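You operate a simulated robot arm through the tools that you are given. There is no shell and no other tool.

The job below is to be done with a simulated robot arm. You get a single attempt, and the scene is never put back.

JOB
Roll the blue-ended square bar to arc 2 and lay it on that drawn arc.
Fine: dial to the arc, wind it through, dial back to 0, bar on the template, wheel wound back.
Where things are to end (x, y in the base frame): square bar within 20 mm of [280, -620].

The check looks at the end state, three seconds after you hand in, the way a careful person would. Anything else that was tipped, shoved, dropped, spilled or broken makes it a failure.

ROBOT AND FRAMES
A 7-joint arm with a two-finger gripper, fixed in place. Base frame: the origin is at the foot of the arm, x ahead of it, y to its left, z up. Readings come in mm, degrees, newtons and seconds.
With the tool pointing down near the work surface it reaches from about 220 to 520 mm from the base axis. Its first joint turns from -166.0 to 166.0 degrees. Payload 2.45 kg.
The TCP is the grasp point between the finger pads, 27 mm short of the fingertips. In the tool frame z runs along the fingers and y along their closing line. The gripper opens to 80 mm. The gripper's body begins 54 mm behind the TCP.
Orientation is that of the tool frame in the base frame, as a unit quaternion [x, y, z, w]. With the fingers straight down and closing along the base's y, the tool's x points along the base's -x, its y along +y and its z along -z.

CONTROLS
- The arm moves only by the tool arm_command. Its argument "motion" is a list of rows, each a list of 3 entries, a list of its own where there are three numbers: the finger opening in mm, from 0 to 80, then the shift along the tool's x, y, z in mm, then the turn, a rotation vector about the tool's x, y, z in degrees. In form: [[fingers, [dx, dy, dz], [wx, wy, wz]], ...]. A call has 1 to 20 rows; each row is the pose to reach, as a shift and turn from the pose commanded when the call began, along the tool's axes at that moment. A row lasts 0.2 s, in which the tool goes at most 50 mm and 8.6 degrees; a call with a longer step from one row to the next is refused whole, and so is a gripper value outside its range. A pose out of reach is approached as far as the arm can. The call stops where the force on the tool passes 40 N (or 10 N more than at its start, if that is more) or the arm is blocked; 0.2 s more then pass. Each finger travels about 153 mm/s and halts on what it meets, pressing with about 25 N; the grip force reading is that of the motor and also rises with nothing between the fingers. The clock runs only during rows and for 0.2 s after the last one: add rows that repeat a pose to give the fingers time. It gives the time, the measured TCP pose, the force on the tool (base axes), the opening and the grip force at its end, in the units of the frame above (readings bear some noise), with the torque about the TCP (base axes, N m) and any sound that the robot's microphone picked up.
- Cameras (640 x 400 px; columns grow to the right, rows downward): "scene" is fixed at [400.9, -499.4, 1621.7]; the picture's right is [0.99, -0.16, 0.00], its down [-0.15, -0.92, -0.37] and it looks along [0.06, 0.37, -0.93] (base axes); focal length 214 px, centre (320, 200). "wrist" rides on the gripper at [63, 12, -79] in the tool frame; the picture's right is [-0.19, 0.98, 0.00], its down [-0.72, -0.14, -0.68] and it looks along [-0.67, -0.13, 0.73] (tool axes); focal length 226 px, centre (320, 200). There is no depth. A picture from a camera that has moved, and an enlarged one, comes with that camera's place and axes in the base frame and with its lens.
- grab_frame(camera): a new picture of that camera. The clock stands still meanwhile.
- lift_body(by): slides the trunk up (or, below 0, down) by that many mm; the arm rides with it, the base frame stays. It gives what a move gives, with no picture.
- inspect(camera, box): a new picture of the part [left, top, right, bottom] of that camera's present view, enlarged. The clock stands still meanwhile.
- job_done(): hands the job in; it is judged then, once.

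Nothing tells you positions but the pictures and the camera data. Unless the task says otherwise, let go and move clear before handing in.

The tools are called after "Emit:" by a JSON object that holds its "name" and its "arguments". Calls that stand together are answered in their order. arm_command: Moves the arm, as the interface text tells. Its arguments: {"type":"object","properties":{"motion":{"type":"array","items":{"type":"array"}}},"required":["motion"]} The other tools are called the same way: lift_body (by) slides the trunk up or down; grab_frame (camera) takes a picture; inspect (camera, box) takes an enlarged picture of a part of a camera's view; job_done () hands the job in.

At the start:

```text
time_s: 0.0
eef_pos: [461.8, -269.9, 1377.1]
tcp_rot: [0.0, 1.0, 0.0, 0.0]
wrist_force: [0.2, -0.1, 0.2]
ft_torque: [0.01, -0.04, 0.02]
width: 79.9
grip_force: 0.1
trunk travel left (down, up): [-325.0, 215.0]
```

scene: 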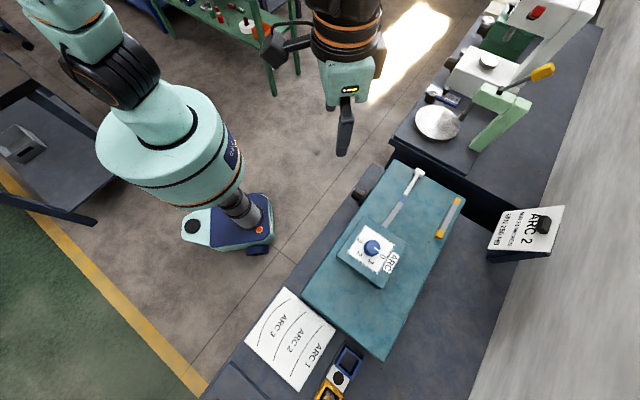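
wrist: 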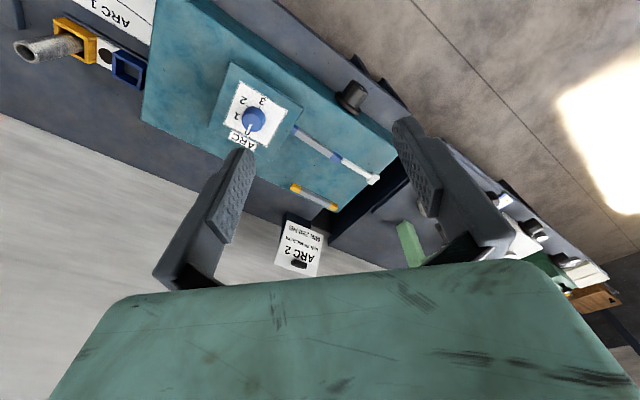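

I see a teal machine with a dial (0-3), a crank/wheel somewhere, a template with three arcs on its left, and two bars (one blue/white-ended, one yellow-ended). I'll zoom in before moving anything.

Emit:
{"name": "inspect", "arguments": {"camera": "scene", "box": [300, 150, 480, 300]}}

Emit:
{"name": "inspect", "arguments": {"camera": "scene", "box": [220, 270, 400, 400]}}

Emit:
{"name": "inspect", "arguments": {"camera": "scene", "box": [470, 190, 590, 270]}}

Emit:
{"name": "inspect", "arguments": {"camera": "wrist", "box": [180, 40, 420, 220]}}

Emit:
{"name": "inspect", "arguments": {"camera": "wrist", "box": [0, 0, 160, 100]}}

Emit:
{"name": "inspect", "arguments": {"camera": "wrist", "box": [250, 200, 370, 290]}}

```text
2.67 times, centred on (390, 225) of scene
camera zoom: at [400.9, -499.4, 1621.7], right [0.99, -0.16, 0.0], down [-0.15, -0.92, -0.37], along [0.06, 0.37, -0.93], focal length 572 px, centre (133, 133)
```

zoom: 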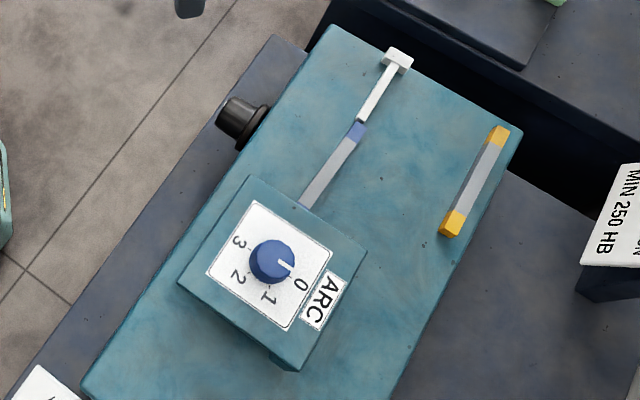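

```text
3.08 times, centred on (310, 335) of scene
camera zoom: at [400.9, -499.4, 1621.7], right [0.99, -0.16, 0.0], down [-0.15, -0.92, -0.37], along [0.06, 0.37, -0.93], focal length 660 px, centre (351, -215)
```

zoom: 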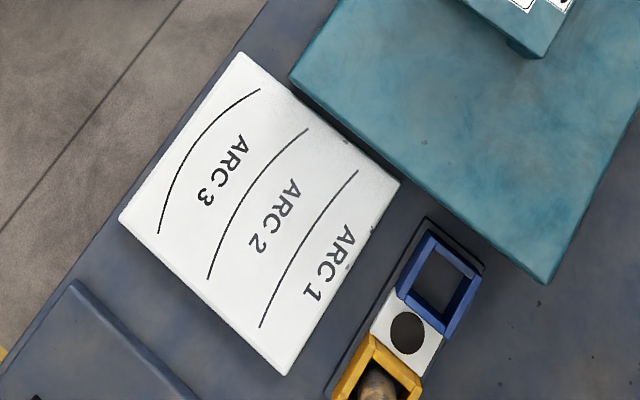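

```text
5.00 times, centred on (530, 230) of scene
camera zoom: at [400.9, -499.4, 1621.7], right [0.99, -0.16, 0.0], down [-0.15, -0.92, -0.37], along [0.06, 0.37, -0.93], focal length 1072 px, centre (-730, 50)
```

zoom: 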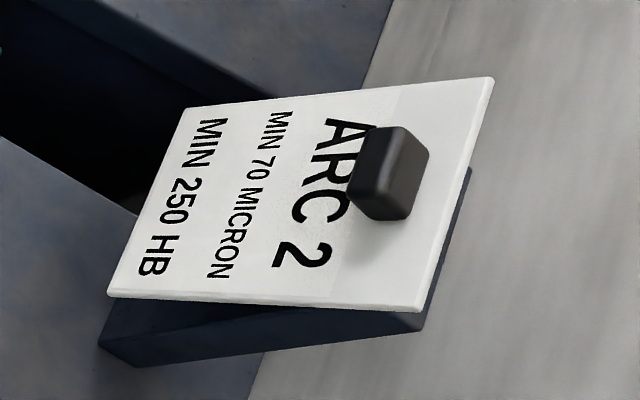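

```text
2.22 times, centred on (300, 130) of wrist
camera zoom: at [398.7, -259.0, 1456.5], right [0.19, 0.98, 0.0], down [0.72, -0.14, 0.68], along [0.67, -0.13, -0.73], focal length 502 px, centre (364, 356)
```

zoom: 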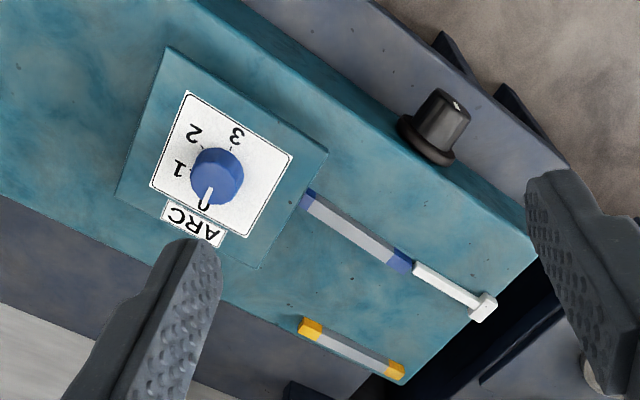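

```text
4.00 times, centred on (80, 50) of wrist
camera zoom: at [398.7, -259.0, 1456.5], right [0.19, 0.98, 0.0], down [0.72, -0.14, 0.68], along [0.67, -0.13, -0.73], focal length 904 px, centre (1280, 800)
```

zoom: 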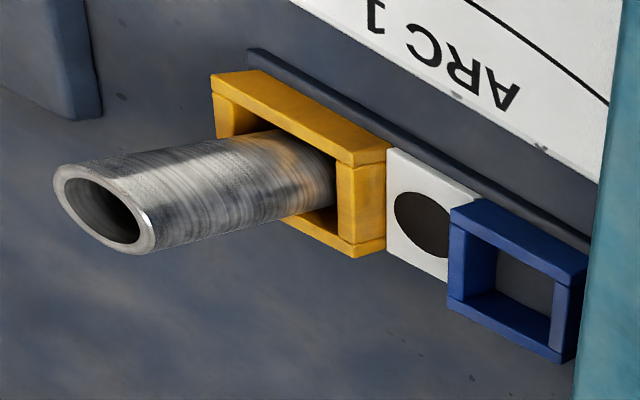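

```text
4.44 times, centred on (310, 245) of wrist
camera zoom: at [398.7, -259.0, 1456.5], right [0.19, 0.98, 0.0], down [0.72, -0.14, 0.68], along [0.67, -0.13, -0.73], focal length 1005 px, centre (364, 0)
```

zoom: 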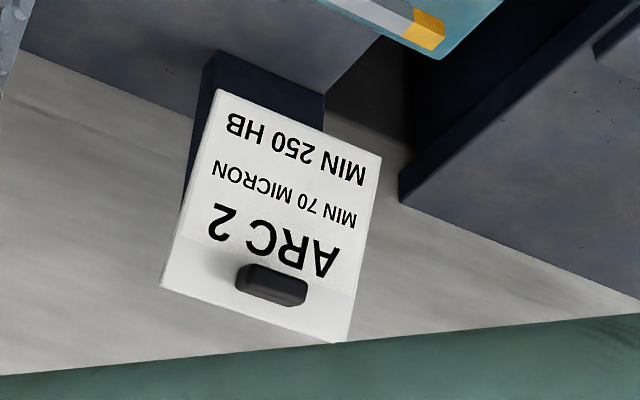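

The dial sits near (555, -426, 1018). The blue-ended bar runs from about (624, -361) to (723, -276) at z≈950, and a black side wheel is near (600, -217, 882), facing the robot. I'll lower the hand a little and turn it toward the machine for closer views.

Emit:
{"name": "arm_command", "arguments": {"motion": [[80, [0, -10, 25], [0, 0, 7]], [80, [0, -20, 50], [0, 0, 14]], [80, [0, -30, 75], [0, 0, 21]], [80, [0, -40, 100], [0, 0, 28]], [80, [0, -50, 125], [0, 0, 35]], [80, [0, -60, 150], [0, 0, 42]], [80, [0, -60, 150], [0, 0, 50]], [80, [0, -60, 150], [0, 0, 50]]]}}

Emit:
{"name": "grab_frame", "arguments": {"camera": "wrist"}}

Emit:
{"name": "grab_frame", "arguments": {"camera": "scene"}}

```text
time_s: 1.8
eef_pos: [461.9, -331.3, 1226.2]
tcp_rot: [0.424, 0.906, 0.0, 0.0]
wrist_force: [-0.5, -0.3, 0.0]
ft_torque: [-0.03, -0.04, 0.01]
width: 79.8
grip_force: 0.1
trunk travel left (down, up): [-325.0, 215.0]
```

```text
taken
camera wrist: at [431.1, -275.2, 1305.7], right [0.88, 0.48, 0.0], down [0.35, -0.64, 0.68], along [0.33, -0.6, -0.73], focal length 226 px, centre (320, 200)
```

wrist: 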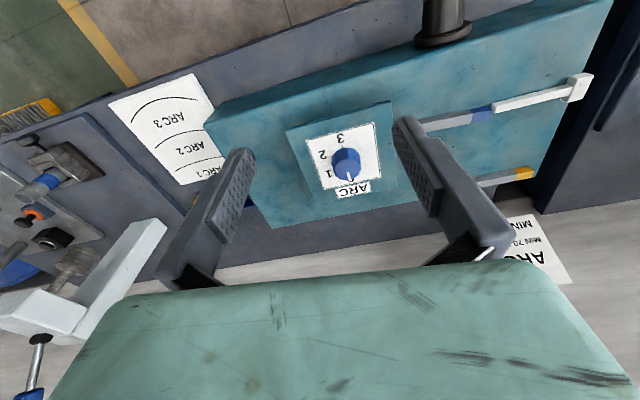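

```text
taken
```

scene: 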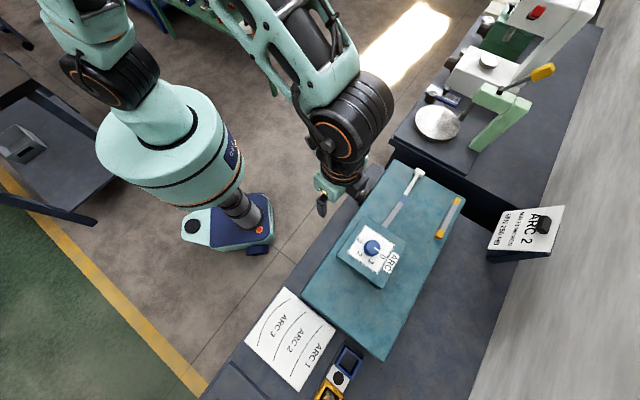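

The view is good from here. I'll zoom in on the dial block, the bar channel, the wheel and the template.

Emit:
{"name": "inspect", "arguments": {"camera": "wrist", "box": [280, 90, 440, 210]}}

Emit:
{"name": "inspect", "arguments": {"camera": "wrist", "box": [400, 60, 620, 200]}}

Emit:
{"name": "inspect", "arguments": {"camera": "wrist", "box": [380, 0, 540, 80]}}

Emit:
{"name": "inspect", "arguments": {"camera": "wrist", "box": [80, 60, 280, 200]}}

```text
3.33 times, centred on (360, 150) of wrist
camera zoom: at [431.1, -275.2, 1305.7], right [0.88, 0.48, 0.0], down [0.35, -0.64, 0.68], along [0.33, -0.6, -0.73], focal length 754 px, centre (187, 367)
```

zoom: 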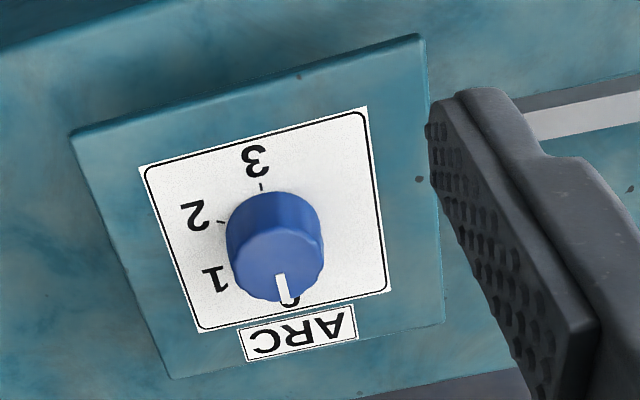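

```text
2.86 times, centred on (510, 130) of wrist
camera zoom: at [431.1, -275.2, 1305.7], right [0.88, 0.48, 0.0], down [0.35, -0.64, 0.68], along [0.33, -0.6, -0.73], focal length 646 px, centre (-223, 400)
```

zoom: 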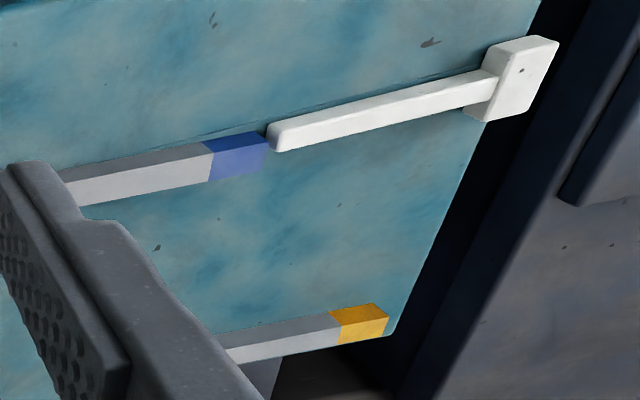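

```text
4.00 times, centred on (460, 40) of wrist
camera zoom: at [431.1, -275.2, 1305.7], right [0.88, 0.48, 0.0], down [0.35, -0.64, 0.68], along [0.33, -0.6, -0.73], focal length 904 px, centre (-240, 840)
```

zoom: 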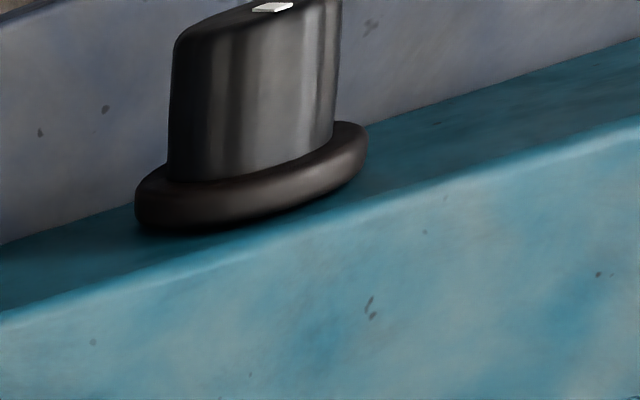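

```text
2.86 times, centred on (180, 130) of wrist
camera zoom: at [431.1, -275.2, 1305.7], right [0.88, 0.48, 0.0], down [0.35, -0.64, 0.68], along [0.33, -0.6, -0.73], focal length 646 px, centre (720, 400)
```

zoom: 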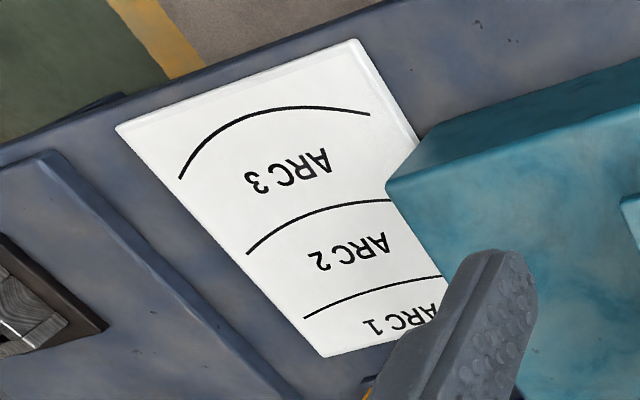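

The dial is a vertical-axis knob, currently at 0, with 1, 2 and 3 clockwise seen from above. The wheel is a big side knob with a horizontal axis, and bench level is z≈859 with the machine top at about 949. Next I'll test the reach toward the dial at a safe height.

Emit:
{"name": "arm_command", "arguments": {"motion": [[80, [0, 0, 0], [0, 0, 0]], [80, [-30, -10, 0], [0, 0, 0]], [80, [-60, -10, 0], [0, 0, 0]], [80, [-90, 0, 0], [0, 0, 0]], [80, [-120, 0, 0], [0, 0, 0]], [80, [-130, 0, 0], [0, 0, 0]], [80, [-130, 0, 0], [0, 0, 0]]]}}

Emit:
{"name": "grab_frame", "arguments": {"camera": "wrist"}}

Emit:
{"name": "grab_frame", "arguments": {"camera": "scene"}}

```text
time_s: 3.4
eef_pos: [546.2, -429.1, 1226.3]
tcp_rot: [0.423, 0.906, 0.001, 0.0]
wrist_force: [1.0, -0.2, 1.0]
ft_torque: [0.04, 0.0, 0.0]
width: 80.1
grip_force: 0.1
trunk travel left (down, up): [-325.0, 215.0]
```

```text
taken
camera wrist: at [515.4, -373.5, 1305.7], right [0.88, 0.48, 0.0], down [0.35, -0.64, 0.68], along [0.33, -0.6, -0.73], focal length 226 px, centre (320, 200)
```

wrist: 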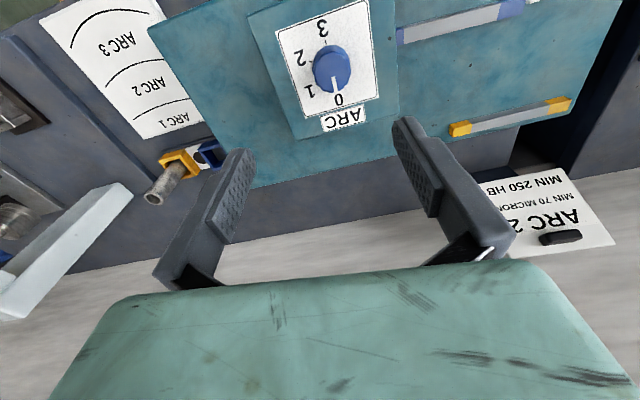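

```text
taken
```

scene: 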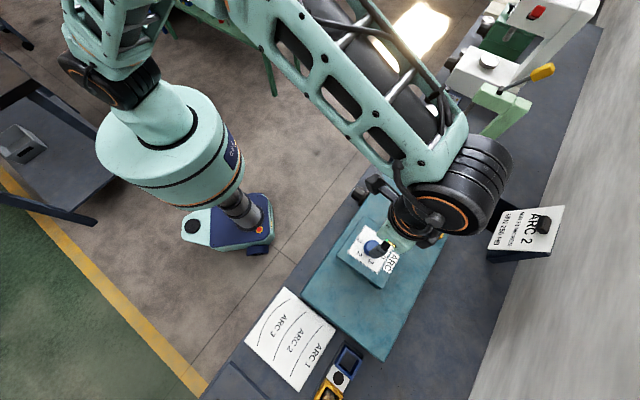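

The reach is fine over the dial. I'll take closer views of the dial and bar from here.

Emit:
{"name": "inspect", "arguments": {"camera": "wrist", "box": [260, 0, 400, 140]}}

Emit:
{"name": "inspect", "arguments": {"camera": "wrist", "box": [30, 0, 230, 150]}}

Emit:
{"name": "inspect", "arguments": {"camera": "wrist", "box": [390, 0, 590, 150]}}

```text
2.86 times, centred on (330, 70) of wrist
camera zoom: at [515.4, -373.5, 1305.7], right [0.88, 0.48, 0.0], down [0.35, -0.64, 0.68], along [0.33, -0.6, -0.73], focal length 646 px, centre (291, 571)
```

zoom: 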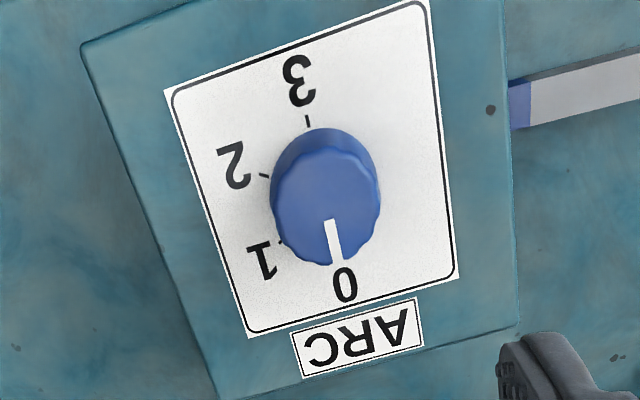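

```text
2.67 times, centred on (130, 75) of wrist
camera zoom: at [515.4, -373.5, 1305.7], right [0.88, 0.48, 0.0], down [0.35, -0.64, 0.68], along [0.33, -0.6, -0.73], focal length 603 px, centre (827, 533)
```

zoom: 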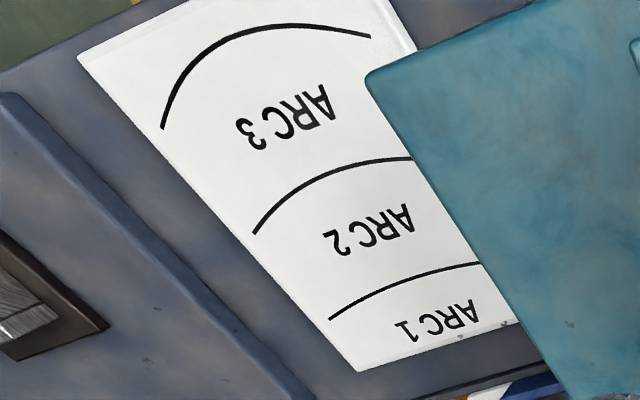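

```text
2.67 times, centred on (490, 75) of wrist
camera zoom: at [515.4, -373.5, 1305.7], right [0.88, 0.48, 0.0], down [0.35, -0.64, 0.68], along [0.33, -0.6, -0.73], focal length 603 px, centre (-133, 533)
```

zoom: 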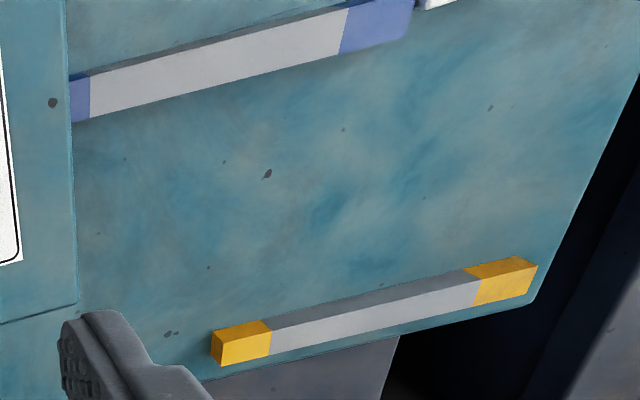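

I estimate the dial centre at (560, -424), with its top at z≈1043 on a block topping out at z≈1018 and positions about 60° apart. I'll move above it and turn the hand so that a +120° turn stays comfortable.

Emit:
{"name": "arm_command", "arguments": {"motion": [[80, [-2, 4, 10], [0, 0, -8]], [80, [-4, 8, 30], [0, 0, -16]], [80, [-4.9, 13.3, 50], [0, 0, -24]], [80, [-4.9, 13.3, 70], [0, 0, -32]], [80, [-4.9, 13.3, 90], [0, 0, -40]], [80, [-4.9, 13.3, 100], [0, 0, -48]], [80, [-4.9, 13.3, 106], [0, 0, -56]], [80, [-4.9, 13.3, 106], [0, 0, -64]], [80, [-4.9, 13.3, 106], [0, 0, -72]], [80, [-4.9, 13.3, 106], [0, 0, -73]], [80, [-4.9, 13.3, 106], [0, 0, -73]]]}}

Emit:
{"name": "grab_frame", "arguments": {"camera": "wrist"}}

Emit:
{"name": "inspect", "arguments": {"camera": "scene", "box": [320, 180, 440, 280]}}

```text
time_s: 5.8
eef_pos: [558.9, -425.9, 1120.6]
tcp_rot: [-0.199, 0.98, 0.0, 0.0]
wrist_force: [0.1, 0.0, 0.0]
ft_torque: [-0.01, 0.0, -0.02]
width: 79.9
grip_force: 0.1
trunk travel left (down, up): [-325.0, 215.0]
```

```text
taken
camera wrist: at [495.9, -439.4, 1200.3], right [-0.21, 0.98, 0.0], down [0.72, 0.15, 0.68], along [0.67, 0.14, -0.73], focal length 226 px, centre (320, 200)
```

wrist: 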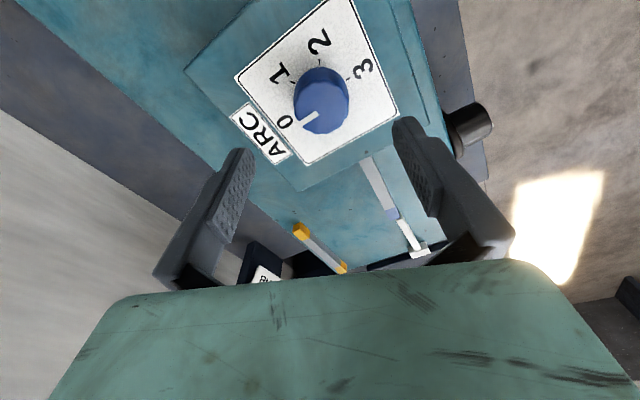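

```text
4.00 times, centred on (380, 230) of scene
camera zoom: at [400.9, -499.4, 1621.7], right [0.99, -0.16, 0.0], down [-0.15, -0.92, -0.37], along [0.06, 0.37, -0.93], focal length 858 px, centre (80, 80)
```

zoom: 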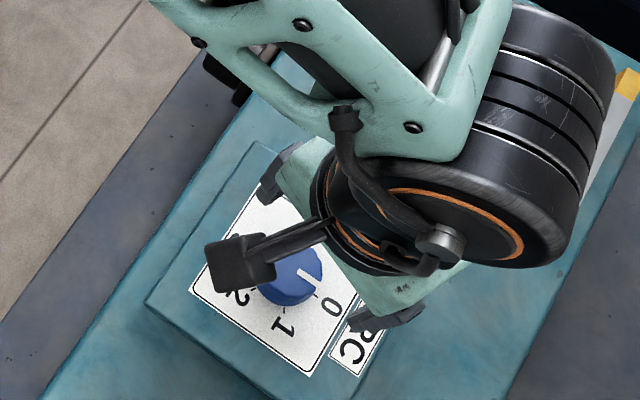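

I'll zoom in on the dial from this pose to refine its centre.

Emit:
{"name": "inspect", "arguments": {"camera": "wrist", "box": [250, 40, 400, 170]}}

```text
3.08 times, centred on (325, 105) of wrist
camera zoom: at [495.9, -439.4, 1200.3], right [-0.21, 0.98, 0.0], down [0.72, 0.15, 0.68], along [0.67, 0.14, -0.73], focal length 696 px, centre (305, 492)
```

zoom: 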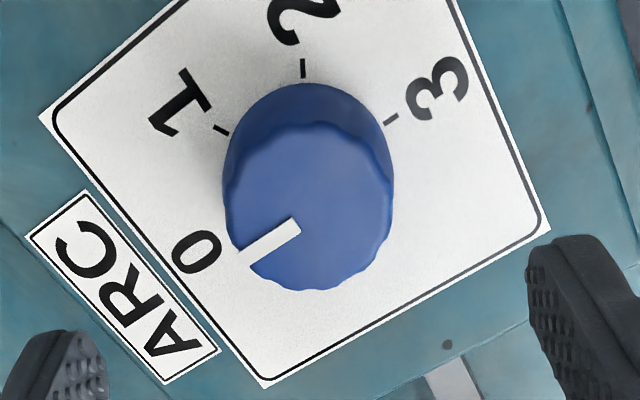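

The dial centre refines to about (556.5, -425.3). I'll descend with the fingers open around it, checking for contact.

Emit:
{"name": "arm_command", "arguments": {"motion": [[80, [2, 1.5, 20], [0, 0, 0]], [80, [2, 1.5, 40], [0, 0, 0]], [80, [2, 1.5, 55], [0, 0, 0]], [80, [2, 1.5, 63], [0, 0, 0]], [80, [2, 1.5, 68], [0, 0, 0]], [80, [2, 1.5, 68], [0, 0, 0]]]}}

Emit:
{"name": "grab_frame", "arguments": {"camera": "wrist"}}

Emit:
{"name": "inspect", "arguments": {"camera": "scene", "box": [320, 190, 440, 290]}}

```text
time_s: 7.2
eef_pos: [556.4, -425.4, 1053.6]
tcp_rot: [-0.2, 0.98, -0.001, 0.0]
wrist_force: [0.4, 0.9, 0.1]
ft_torque: [-0.02, -0.05, -0.01]
width: 79.9
grip_force: 0.0
trunk travel left (down, up): [-325.0, 215.0]
```

```text
taken
camera wrist: at [493.5, -439.8, 1132.7], right [-0.21, 0.98, 0.0], down [0.72, 0.15, 0.68], along [0.67, 0.14, -0.73], focal length 226 px, centre (320, 200)
```

wrist: 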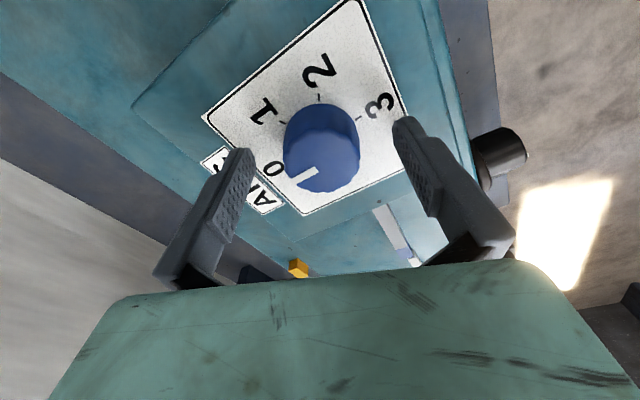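

```text
4.00 times, centred on (380, 240) of scene
camera zoom: at [400.9, -499.4, 1621.7], right [0.99, -0.16, 0.0], down [-0.15, -0.92, -0.37], along [0.06, 0.37, -0.93], focal length 858 px, centre (80, 40)
```

zoom: 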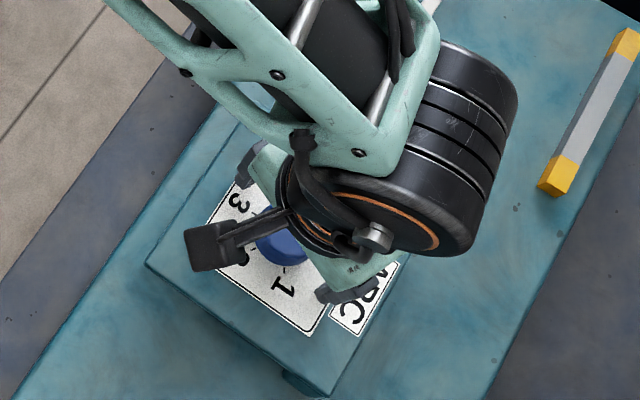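

Emit:
{"name": "inspect", "arguments": {"camera": "wrist", "box": [230, 80, 430, 220]}}

```text
2.86 times, centred on (330, 150) of wrist
camera zoom: at [493.5, -439.8, 1132.7], right [-0.21, 0.98, 0.0], down [0.72, 0.15, 0.68], along [0.67, 0.14, -0.73], focal length 646 px, centre (291, 343)
```

zoom: 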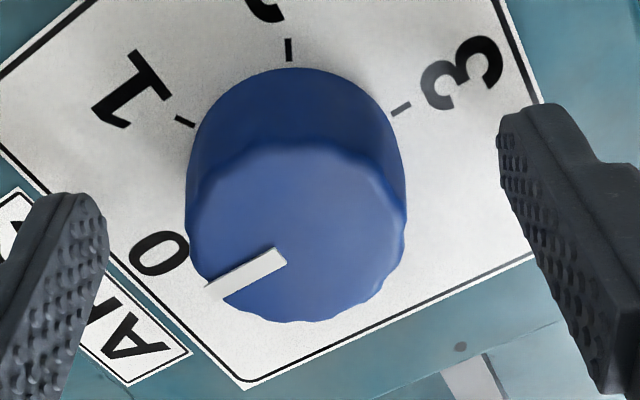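

The dial top is at about z=1033 with the plate near 996, so I need to go about 20 mm lower before gripping.

Emit:
{"name": "arm_command", "arguments": {"motion": [[80, [-1, 0, 5], [0, 0, 0]], [80, [-1, 0, 10], [0, 0, 0]], [80, [-1, 0, 15], [0, 0, 0]], [80, [-1, 0, 20], [0, 0, 0]], [80, [-1, 0, 20], [0, 0, 0]]]}}

Emit:
{"name": "grab_frame", "arguments": {"camera": "wrist"}}

```text
time_s: 8.1
eef_pos: [556.8, -424.6, 1044.5]
tcp_rot: [-0.2, 0.98, -0.001, 0.003]
wrist_force: [-8.5, 6.1, 23.6]
ft_torque: [1.1, 0.87, 0.3]
width: 76.5
grip_force: 0.0
trunk travel left (down, up): [-325.0, 215.0]
stopped in row 4: the force on the tool passed its limit at 44 N (the readings are from after the stop); the commanded pose is now the measured one
```

```text
taken
camera wrist: at [493.3, -437.2, 1123.7], right [-0.21, 0.98, 0.0], down [0.71, 0.15, 0.68], along [0.67, 0.14, -0.73], focal length 226 px, centre (320, 200)
```

wrist: 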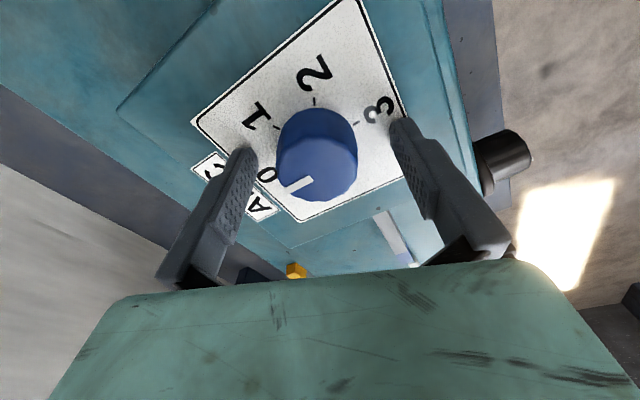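

The fingertips touched the plate at TCP z=1044.5, so the plate is at z≈1017. I'll back off 4 mm and then check the force.

Emit:
{"name": "arm_command", "arguments": {"motion": [[80, [0, 0, -4], [0, 0, 0]], [80, [0, 0, -5], [0, 0, 0]], [80, [0, 0, -5], [0, 0, 0]]]}}

Emit:
{"name": "grab_frame", "arguments": {"camera": "wrist"}}

```text
time_s: 8.9
eef_pos: [557.0, -424.9, 1046.8]
tcp_rot: [-0.199, 0.98, 0.0, 0.001]
wrist_force: [-2.2, -0.9, 3.1]
ft_torque: [0.04, 0.18, 0.1]
width: 78.9
grip_force: 0.1
trunk travel left (down, up): [-325.0, 215.0]
```

```text
taken
camera wrist: at [495.6, -438.1, 1124.5], right [-0.21, 0.98, 0.0], down [0.71, 0.15, 0.68], along [0.67, 0.14, -0.73], focal length 226 px, centre (320, 200)
```

wrist: 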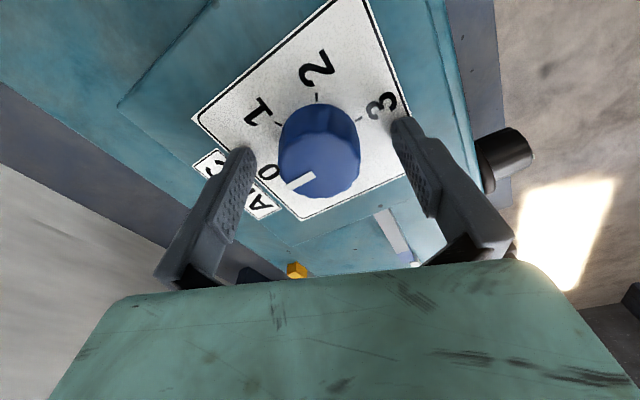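

Contact is nearly gone. I'll rise another 2 mm and close on the dial.

Emit:
{"name": "arm_command", "arguments": {"motion": [[78, [0, 0, -2], [0, 0, 0]], [60, [0, 0, -2], [0, 0, 0]], [44, [0, 0, -2], [0, 0, 0]], [30, [0, 0, -2], [0, 0, 0]], [30, [0, 0, -2], [0, 0, 0]], [30, [0, 0, -2], [0, 0, 0]]]}}

Emit:
{"name": "grab_frame", "arguments": {"camera": "wrist"}}

```text
time_s: 10.3
eef_pos: [559.0, -424.3, 1046.9]
tcp_rot: [-0.199, 0.98, 0.0, 0.001]
wrist_force: [1.3, -1.6, -2.0]
ft_torque: [-0.09, -0.37, -0.08]
width: 41.3
grip_force: 45.4
trunk travel left (down, up): [-325.0, 215.0]
```

```text
taken
camera wrist: at [495.9, -438.3, 1126.6], right [-0.21, 0.98, 0.0], down [0.71, 0.15, 0.68], along [0.67, 0.14, -0.73], focal length 226 px, centre (320, 200)
```

wrist: 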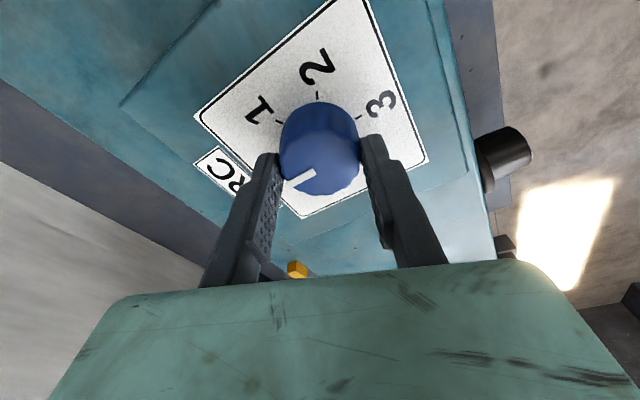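

The dial is gripped at 41 mm with low side forces. I'll turn it +60° first and check.

Emit:
{"name": "arm_command", "arguments": {"motion": [[30, [0, 0, 0], [0, 0, 7.5]], [30, [0, 0, 0], [0, 0, 15]], [30, [0, 0, 0], [0, 0, 22.5]], [30, [0, 0, 0], [0, 0, 30]], [30, [0, 0, 0], [0, 0, 37.5]], [30, [0, 0, 0], [0, 0, 45]], [30, [0, 0, 0], [0, 0, 52.5]], [30, [0, 0, 0], [0, 0, 60]], [30, [0, 0, 0], [0, 0, 60]]]}}

Emit:
{"name": "grab_frame", "arguments": {"camera": "wrist"}}

```text
time_s: 12.3
eef_pos: [559.0, -424.3, 1048.1]
tcp_rot: [0.318, 0.948, 0.001, 0.002]
wrist_force: [2.2, -5.0, 2.1]
ft_torque: [-0.14, 0.09, -0.01]
width: 41.1
grip_force: 45.0
trunk travel left (down, up): [-325.0, 215.0]
```

```text
taken
camera wrist: at [516.0, -377.3, 1126.6], right [0.75, 0.67, 0.0], down [0.49, -0.55, 0.68], along [0.46, -0.51, -0.73], focal length 226 px, centre (320, 200)
```

wrist: 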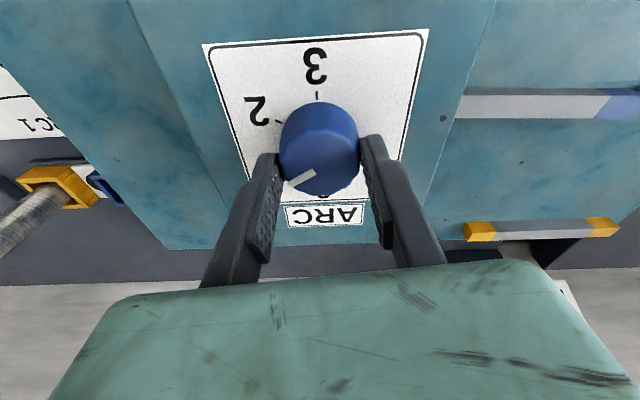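

The dial turned with the hand and the pointer is now at 1. I'll turn another +60° to reach 2.

Emit:
{"name": "arm_command", "arguments": {"motion": [[30, [0, 0, 0], [0, 0, 7.5]], [30, [0, 0, 0], [0, 0, 15]], [30, [0, 0, 0], [0, 0, 22.5]], [30, [0, 0, 0], [0, 0, 30]], [30, [0, 0, 0], [0, 0, 37.5]], [30, [0, 0, 0], [0, 0, 45]], [30, [0, 0, 0], [0, 0, 52.5]], [30, [0, 0, 0], [0, 0, 60]], [30, [0, 0, 0], [0, 0, 60]]]}}

Emit:
{"name": "grab_frame", "arguments": {"camera": "wrist"}}

Emit:
{"name": "inspect", "arguments": {"camera": "scene", "box": [320, 190, 440, 290]}}

```text
time_s: 14.3
eef_pos: [559.0, -425.6, 1047.7]
tcp_rot: [0.75, 0.662, 0.002, 0.001]
wrist_force: [3.0, -12.7, 4.8]
ft_torque: [-0.68, 0.02, -0.05]
width: 41.2
grip_force: 45.4
trunk travel left (down, up): [-325.0, 215.0]
```

```text
taken
camera wrist: at [578.8, -364.2, 1126.7], right [0.95, -0.31, 0.0], down [-0.23, -0.69, 0.68], along [-0.21, -0.65, -0.73], focal length 226 px, centre (320, 200)
```

wrist: 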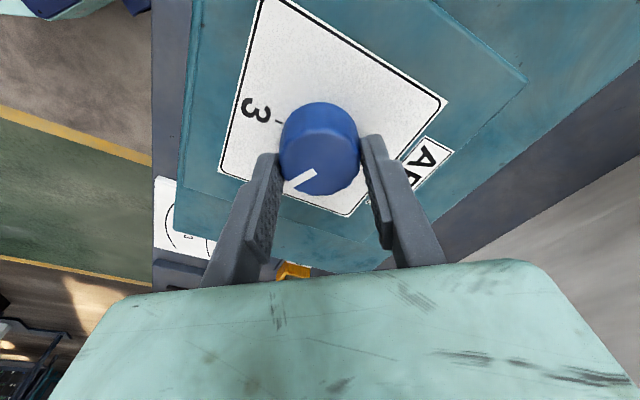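

```text
4.00 times, centred on (380, 240) of scene
camera zoom: at [400.9, -499.4, 1621.7], right [0.99, -0.16, 0.0], down [-0.15, -0.92, -0.37], along [0.06, 0.37, -0.93], focal length 858 px, centre (80, 40)
```

zoom: 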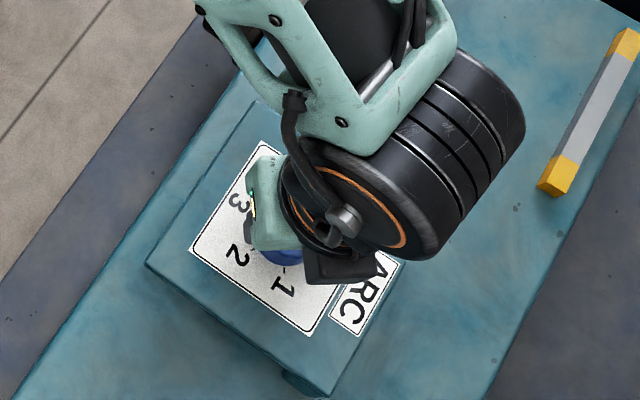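

The dial should be near 2 now. I'll release, rise clear and check the pointer.

Emit:
{"name": "arm_command", "arguments": {"motion": [[50, [0, 0, 0], [0, 0, 0]], [70, [0, 0, 0], [0, 0, 0]], [80, [0, 0, 0], [0, 0, 0]], [80, [0, 0, -30], [0, 0, 0]], [80, [0, 0, -70], [0, 0, 0]], [80, [0, 0, -100], [0, 0, 0]], [80, [0, 0, -100], [0, 0, 0]]]}}

Emit:
{"name": "grab_frame", "arguments": {"camera": "wrist"}}

Emit:
{"name": "inspect", "arguments": {"camera": "wrist", "box": [230, 40, 410, 180]}}

```text
time_s: 15.9
eef_pos: [557.4, -423.5, 1148.4]
tcp_rot: [0.749, 0.662, 0.001, 0.001]
wrist_force: [-1.0, -0.5, -0.3]
ft_torque: [0.0, 0.0, 0.03]
width: 80.2
grip_force: 0.0
trunk travel left (down, up): [-325.0, 215.0]
```

```text
taken
camera wrist: at [577.2, -362.7, 1227.0], right [0.95, -0.31, 0.0], down [-0.23, -0.7, 0.68], along [-0.21, -0.65, -0.73], focal length 226 px, centre (320, 200)
```

wrist: 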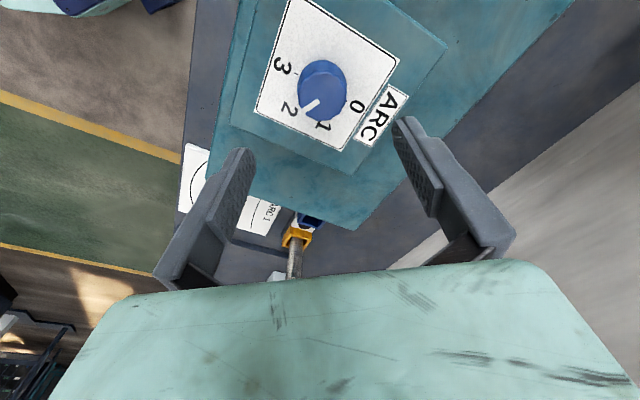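

```text
2.86 times, centred on (320, 110) of wrist
camera zoom: at [577.2, -362.7, 1227.0], right [0.95, -0.31, 0.0], down [-0.23, -0.7, 0.68], along [-0.21, -0.65, -0.73], focal length 646 px, centre (320, 457)
```

zoom: 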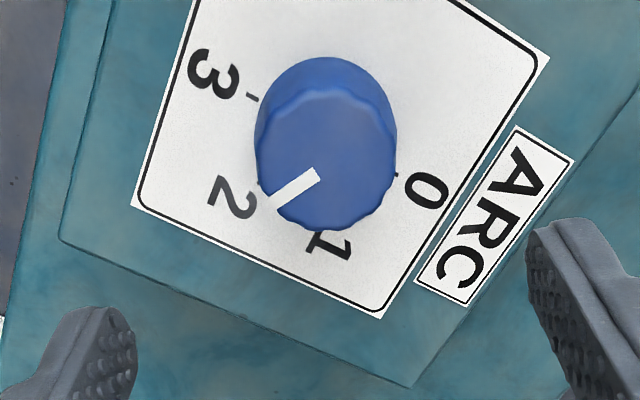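

The pointer angle works out to about 195°, which matches position 2. Next I'll carry the hand around to the robot side of the machine to look at the wheel.

Emit:
{"name": "arm_command", "arguments": {"motion": [[80, [0, 0, -40], [0, 0, 0]], [80, [35, -21, -52], [0, 0, -7]], [80, [70, -42, -52], [0, 0, -14]], [80, [105, -63, -52], [0, 0, -21]], [80, [140, -84, -52], [0, 0, -28]], [80, [175, -105, -52], [0, 0, -35]], [80, [210, -126, -52], [0, 0, -42]], [80, [247, -148.7, -52], [0, 0, -50]], [80, [247, -148.7, -52], [0, 0, -51]], [80, [247, -148.7, -52], [0, 0, -51]]]}}

Emit:
{"name": "grab_frame", "arguments": {"camera": "wrist"}}

Emit:
{"name": "inspect", "arguments": {"camera": "scene", "box": [300, 150, 480, 300]}}

```text
time_s: 18.1
eef_pos: [441.7, -162.4, 1198.6]
tcp_rot: [0.39, 0.921, 0.0, 0.002]
wrist_force: [0.5, -0.6, 0.1]
ft_torque: [0.01, 0.02, 0.0]
width: 79.8
grip_force: 0.1
trunk travel left (down, up): [-325.0, 215.0]
```

```text
taken
camera wrist: at [405.8, -108.4, 1278.1], right [0.84, 0.54, 0.0], down [0.4, -0.61, 0.68], along [0.37, -0.57, -0.73], focal length 226 px, centre (320, 200)
```

wrist: 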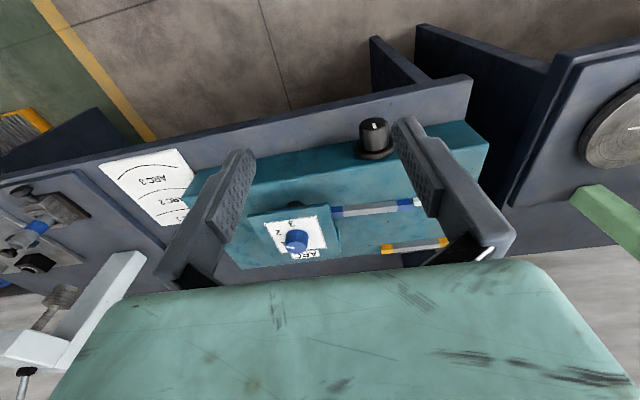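

```text
2.67 times, centred on (390, 225) of scene
camera zoom: at [400.9, -499.4, 1621.7], right [0.99, -0.16, 0.0], down [-0.15, -0.92, -0.37], along [0.06, 0.37, -0.93], focal length 572 px, centre (133, 133)
```

zoom: 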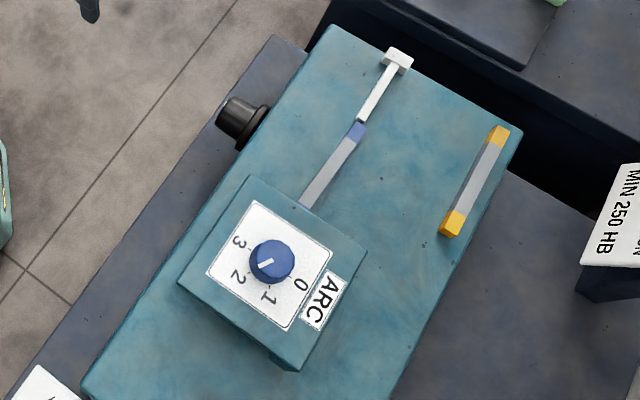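

Emit:
{"name": "inspect", "arguments": {"camera": "wrist", "box": [320, 90, 440, 190]}}

Emit:
{"name": "inspect", "arguments": {"camera": "wrist", "box": [240, 170, 460, 275]}}

Emit:
{"name": "inspect", "arguments": {"camera": "wrist", "box": [80, 120, 260, 240]}}

```text
4.00 times, centred on (380, 140) of wrist
camera zoom: at [405.8, -108.4, 1278.1], right [0.84, 0.54, 0.0], down [0.4, -0.61, 0.68], along [0.37, -0.57, -0.73], focal length 904 px, centre (80, 440)
```

zoom: 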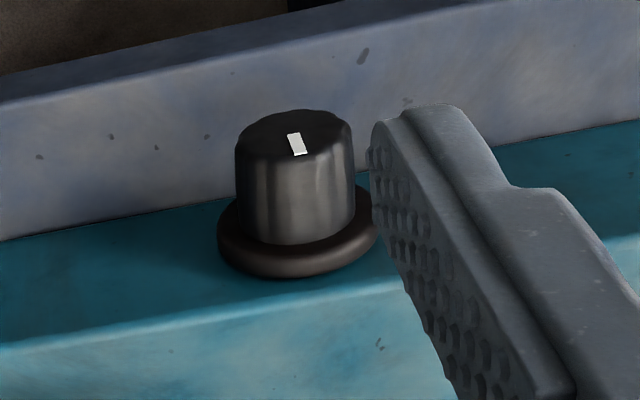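

```text
2.91 times, centred on (350, 222) of wrist
camera zoom: at [405.8, -108.4, 1278.1], right [0.84, 0.54, 0.0], down [0.4, -0.61, 0.68], along [0.37, -0.57, -0.73], focal length 658 px, centre (233, 134)
```

zoom: 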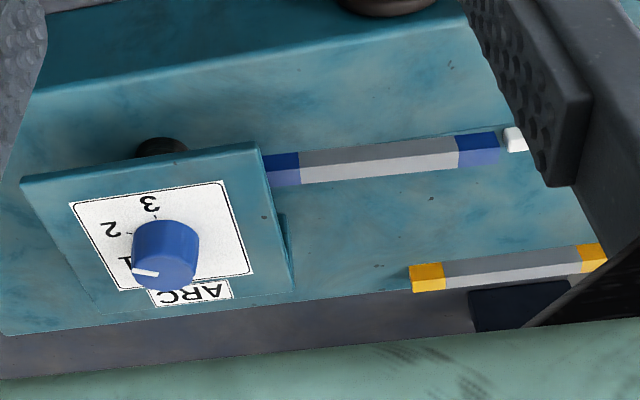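

```text
3.33 times, centred on (170, 180) of wrist
camera zoom: at [405.8, -108.4, 1278.1], right [0.84, 0.54, 0.0], down [0.4, -0.61, 0.68], along [0.37, -0.57, -0.73], focal length 754 px, centre (820, 267)
```

zoom: 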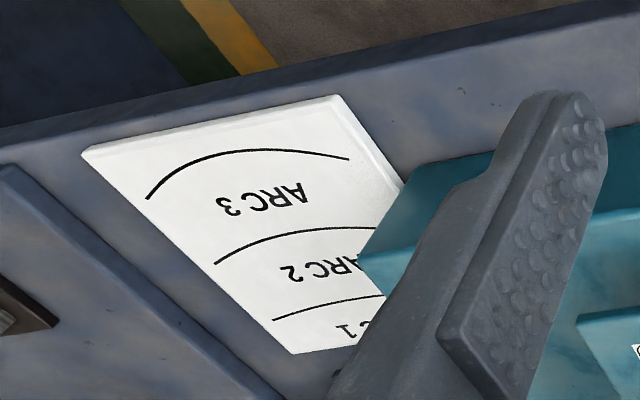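

The wheel's axis is at u≈385 along the machine and z≈897. Its knob is about 52 mm in diameter, with a white mark pointing up, and it sticks out past the machine side to within 17 mm of the bench edge. I'll tilt the tool to horizontal, facing the wheel, while still clear of the bench.

Emit:
{"name": "arm_command", "arguments": {"motion": [[80, [0, 6, 10], [0, -7.5, 0]], [80, [0, 12, 20], [0, -15, 0]], [80, [0, 18, 30], [0, -22.5, 0]], [80, [0, 24, 40], [0, -30, 0]], [80, [0, 30, 50], [0, -37.5, 0]], [80, [0, 36, 60], [0, -45, 0]], [80, [0, 42, 70], [0, -52.5, 0]], [80, [0, 48, 80], [0, -60, 0]], [80, [0, 54, 90], [0, -67.5, 0]], [80, [0, 60, 100], [0, -75, 0]], [80, [0, 66, 100], [0, -82.5, 0]], [80, [0, 70.8, 100], [0, -90, 0]], [80, [0, 70.8, 100], [0, -90, 0]]]}}

Emit:
{"name": "grab_frame", "arguments": {"camera": "wrist"}}

Emit:
{"name": "grab_frame", "arguments": {"camera": "scene"}}

```text
time_s: 20.9
eef_pos: [491.3, -110.4, 1098.9]
tcp_rot: [0.275, 0.65, -0.275, 0.652]
wrist_force: [-0.4, -0.9, 0.1]
ft_torque: [0.03, -0.01, 0.03]
width: 80.0
grip_force: 0.0
trunk travel left (down, up): [-325.0, 215.0]
```

```text
taken
camera wrist: at [445.9, -46.1, 1035.5], right [0.7, 0.68, 0.19], down [-0.58, 0.39, 0.72], along [0.41, -0.62, 0.67], focal length 226 px, centre (320, 200)
```

wrist: 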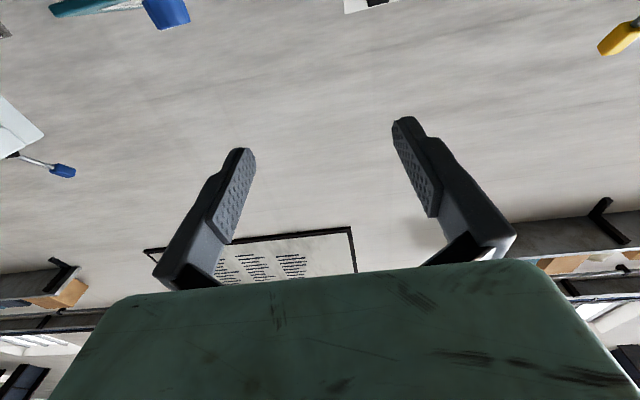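

```text
taken
```

scene: 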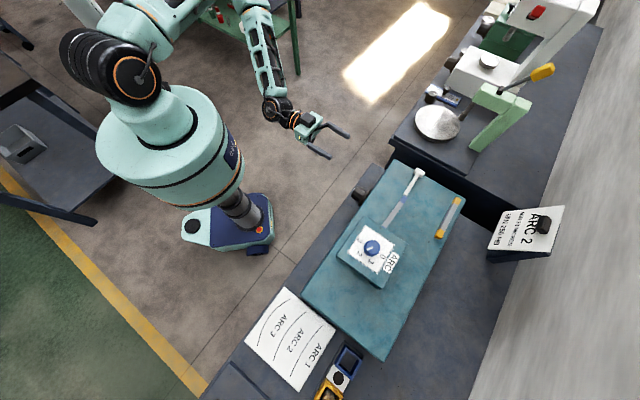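

The tool is now horizontal, but the camera sits underneath and looks up. I'll test how far I can roll about the tool axis here in free space, which also gives a better view.

Emit:
{"name": "arm_command", "arguments": {"motion": [[80, [0, 0, 0], [0, 0, 8.5]], [80, [0, 0, 0], [0, 0, 17]], [80, [0, 0, 0], [0, 0, 25.5]], [80, [0, 0, 0], [0, 0, 34]], [80, [0, 0, 0], [0, 0, 42.5]], [80, [0, 0, 0], [0, 0, 51]], [80, [0, 0, 0], [0, 0, 59.5]], [80, [0, 0, 0], [0, 0, 68]], [80, [0, 0, 0], [0, 0, 76.5]], [80, [0, 0, 0], [0, 0, 85]], [80, [0, 0, 0], [0, 0, 93.5]], [80, [0, 0, 0], [0, 0, 102]], [80, [0, 0, 0], [0, 0, 110.5]], [80, [0, 0, 0], [0, 0, 119]], [80, [0, 0, 0], [0, 0, 127.5]], [80, [0, 0, 0], [0, 0, 135]], [80, [0, 0, 0], [0, 0, 135]]]}}

Emit:
{"name": "grab_frame", "arguments": {"camera": "wrist"}}

```text
time_s: 24.5
eef_pos: [492.4, -110.5, 1099.0]
tcp_rot: [0.707, -0.007, 0.497, 0.503]
wrist_force: [-0.8, -0.4, 0.7]
ft_torque: [0.02, 0.0, 0.0]
width: 80.1
grip_force: 0.1
trunk travel left (down, up): [-325.0, 215.0]
```

```text
taken
camera wrist: at [462.9, -30.0, 1153.0], right [-0.6, -0.58, 0.55], down [-0.76, 0.21, -0.61], along [0.24, -0.79, -0.57], focal length 226 px, centre (320, 200)
```

wrist: 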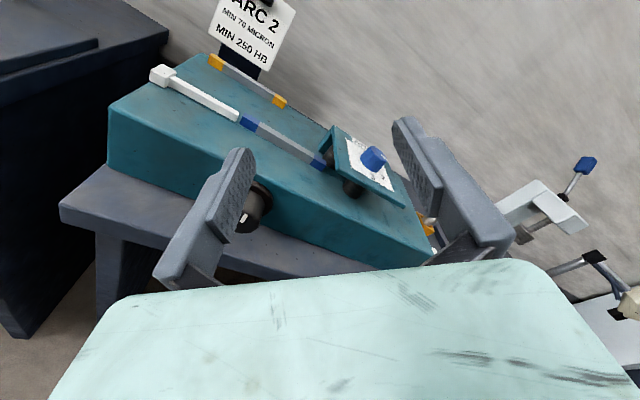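

A +135° roll is fine and gives a great view of the machine, including rollers under the dial plate. I'll see whether another 45° is possible so the camera sits directly above.

Emit:
{"name": "arm_command", "arguments": {"motion": [[80, [0, 0, 0], [0, 0, 8.5]], [80, [0, 0, 0], [0, 0, 17]], [80, [0, 0, 0], [0, 0, 25.5]], [80, [0, 0, 0], [0, 0, 34]], [80, [0, 0, 0], [0, 0, 42]], [80, [0, 0, 0], [0, 0, 45]], [80, [0, 0, 0], [0, 0, 45]]]}}

Emit:
{"name": "grab_frame", "arguments": {"camera": "wrist"}}

Emit:
{"name": "inspect", "arguments": {"camera": "wrist", "box": [200, 40, 440, 260]}}

```text
time_s: 26.1
eef_pos: [492.4, -112.0, 1100.3]
tcp_rot: [0.652, -0.276, 0.65, 0.275]
wrist_force: [0.4, -0.3, 0.4]
ft_torque: [0.0, 0.01, 0.01]
width: 80.3
grip_force: 0.2
trunk travel left (down, up): [-325.0, 215.0]
```

```text
taken
camera wrist: at [429.5, -64.8, 1164.0], right [-0.71, -0.68, -0.19], down [-0.37, 0.59, -0.72], along [0.6, -0.43, -0.67], focal length 226 px, centre (320, 200)
```

wrist: 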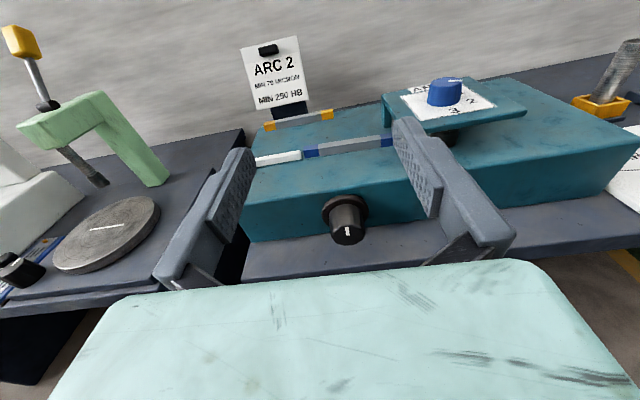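

```text
1.82 times, centred on (320, 150) of wrist
camera zoom: at [429.5, -64.8, 1164.0], right [-0.71, -0.68, -0.19], down [-0.37, 0.59, -0.72], along [0.6, -0.43, -0.67], focal length 411 px, centre (320, 291)
```

zoom: 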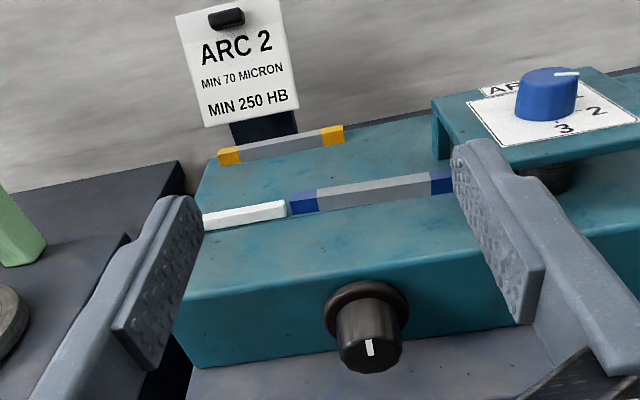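

The full 180° roll works and the camera now looks down over the wheel. Its axis is at u≈384.5, z≈898 with the front face at v≈-57. I'll lower to wheel height while staying clear in front.

Emit:
{"name": "arm_command", "arguments": {"motion": [[80, [-40, 1.7, 0], [0, 0, 0]], [80, [-80, 1.7, 0], [0, 0, 0]], [80, [-120, 1.7, 0], [0, 0, 0]], [80, [-160, 1.7, 0], [0, 0, 0]], [80, [-190, 1.7, 20], [0, 0, 0]], [80, [-202, 1.7, 40], [0, 0, 0]], [80, [-202, 1.7, 61], [0, 0, 0]], [80, [-202, 1.7, 61], [0, 0, 0]]]}}

Emit:
{"name": "grab_frame", "arguments": {"camera": "wrist"}}

Emit:
{"name": "grab_frame", "arguments": {"camera": "scene"}}

```text
time_s: 27.9
eef_pos: [531.8, -158.5, 899.5]
tcp_rot: [0.65, -0.277, 0.652, 0.276]
wrist_force: [-0.2, -0.7, 0.7]
ft_torque: [0.04, 0.02, 0.05]
width: 80.0
grip_force: 0.0
out of reach, approached as far as the arm can: row 1, 2, 3, 4, 5
trunk travel left (down, up): [-325.0, 215.0]
```

```text
taken
camera wrist: at [468.3, -111.1, 961.8], right [-0.71, -0.68, -0.2], down [-0.37, 0.59, -0.72], along [0.6, -0.44, -0.67], focal length 226 px, centre (320, 200)
```

wrist: 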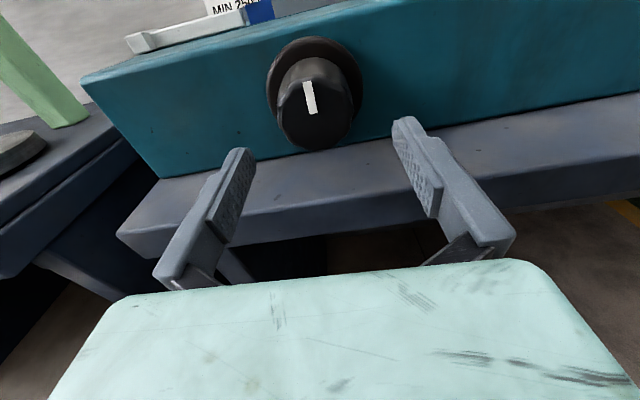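

```text
taken
```

scene: 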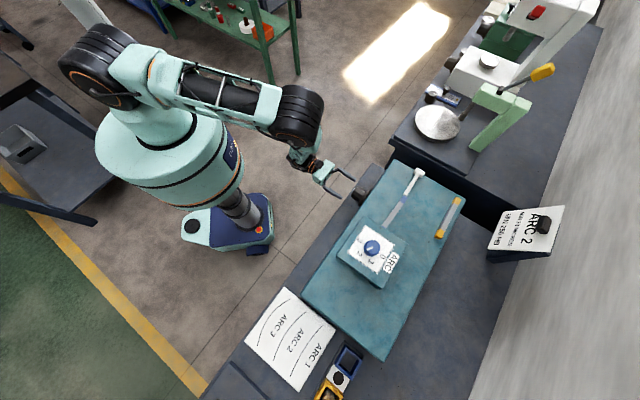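

Emit:
{"name": "inspect", "arguments": {"camera": "wrist", "box": [230, 20, 400, 160]}}

```text
2.86 times, centred on (315, 90) of wrist
camera zoom: at [468.3, -111.1, 961.8], right [-0.71, -0.68, -0.2], down [-0.37, 0.59, -0.72], along [0.6, -0.44, -0.67], focal length 646 px, centre (334, 514)
```

zoom: 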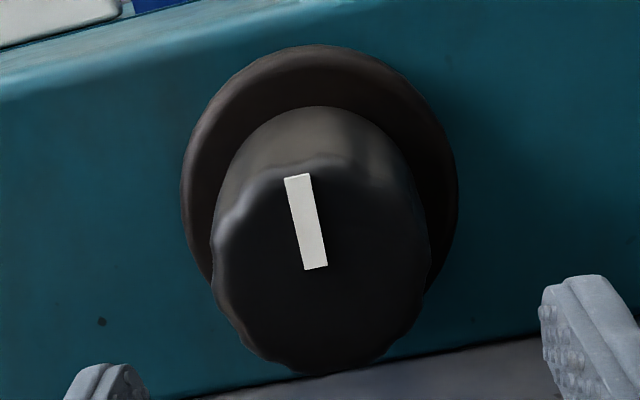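

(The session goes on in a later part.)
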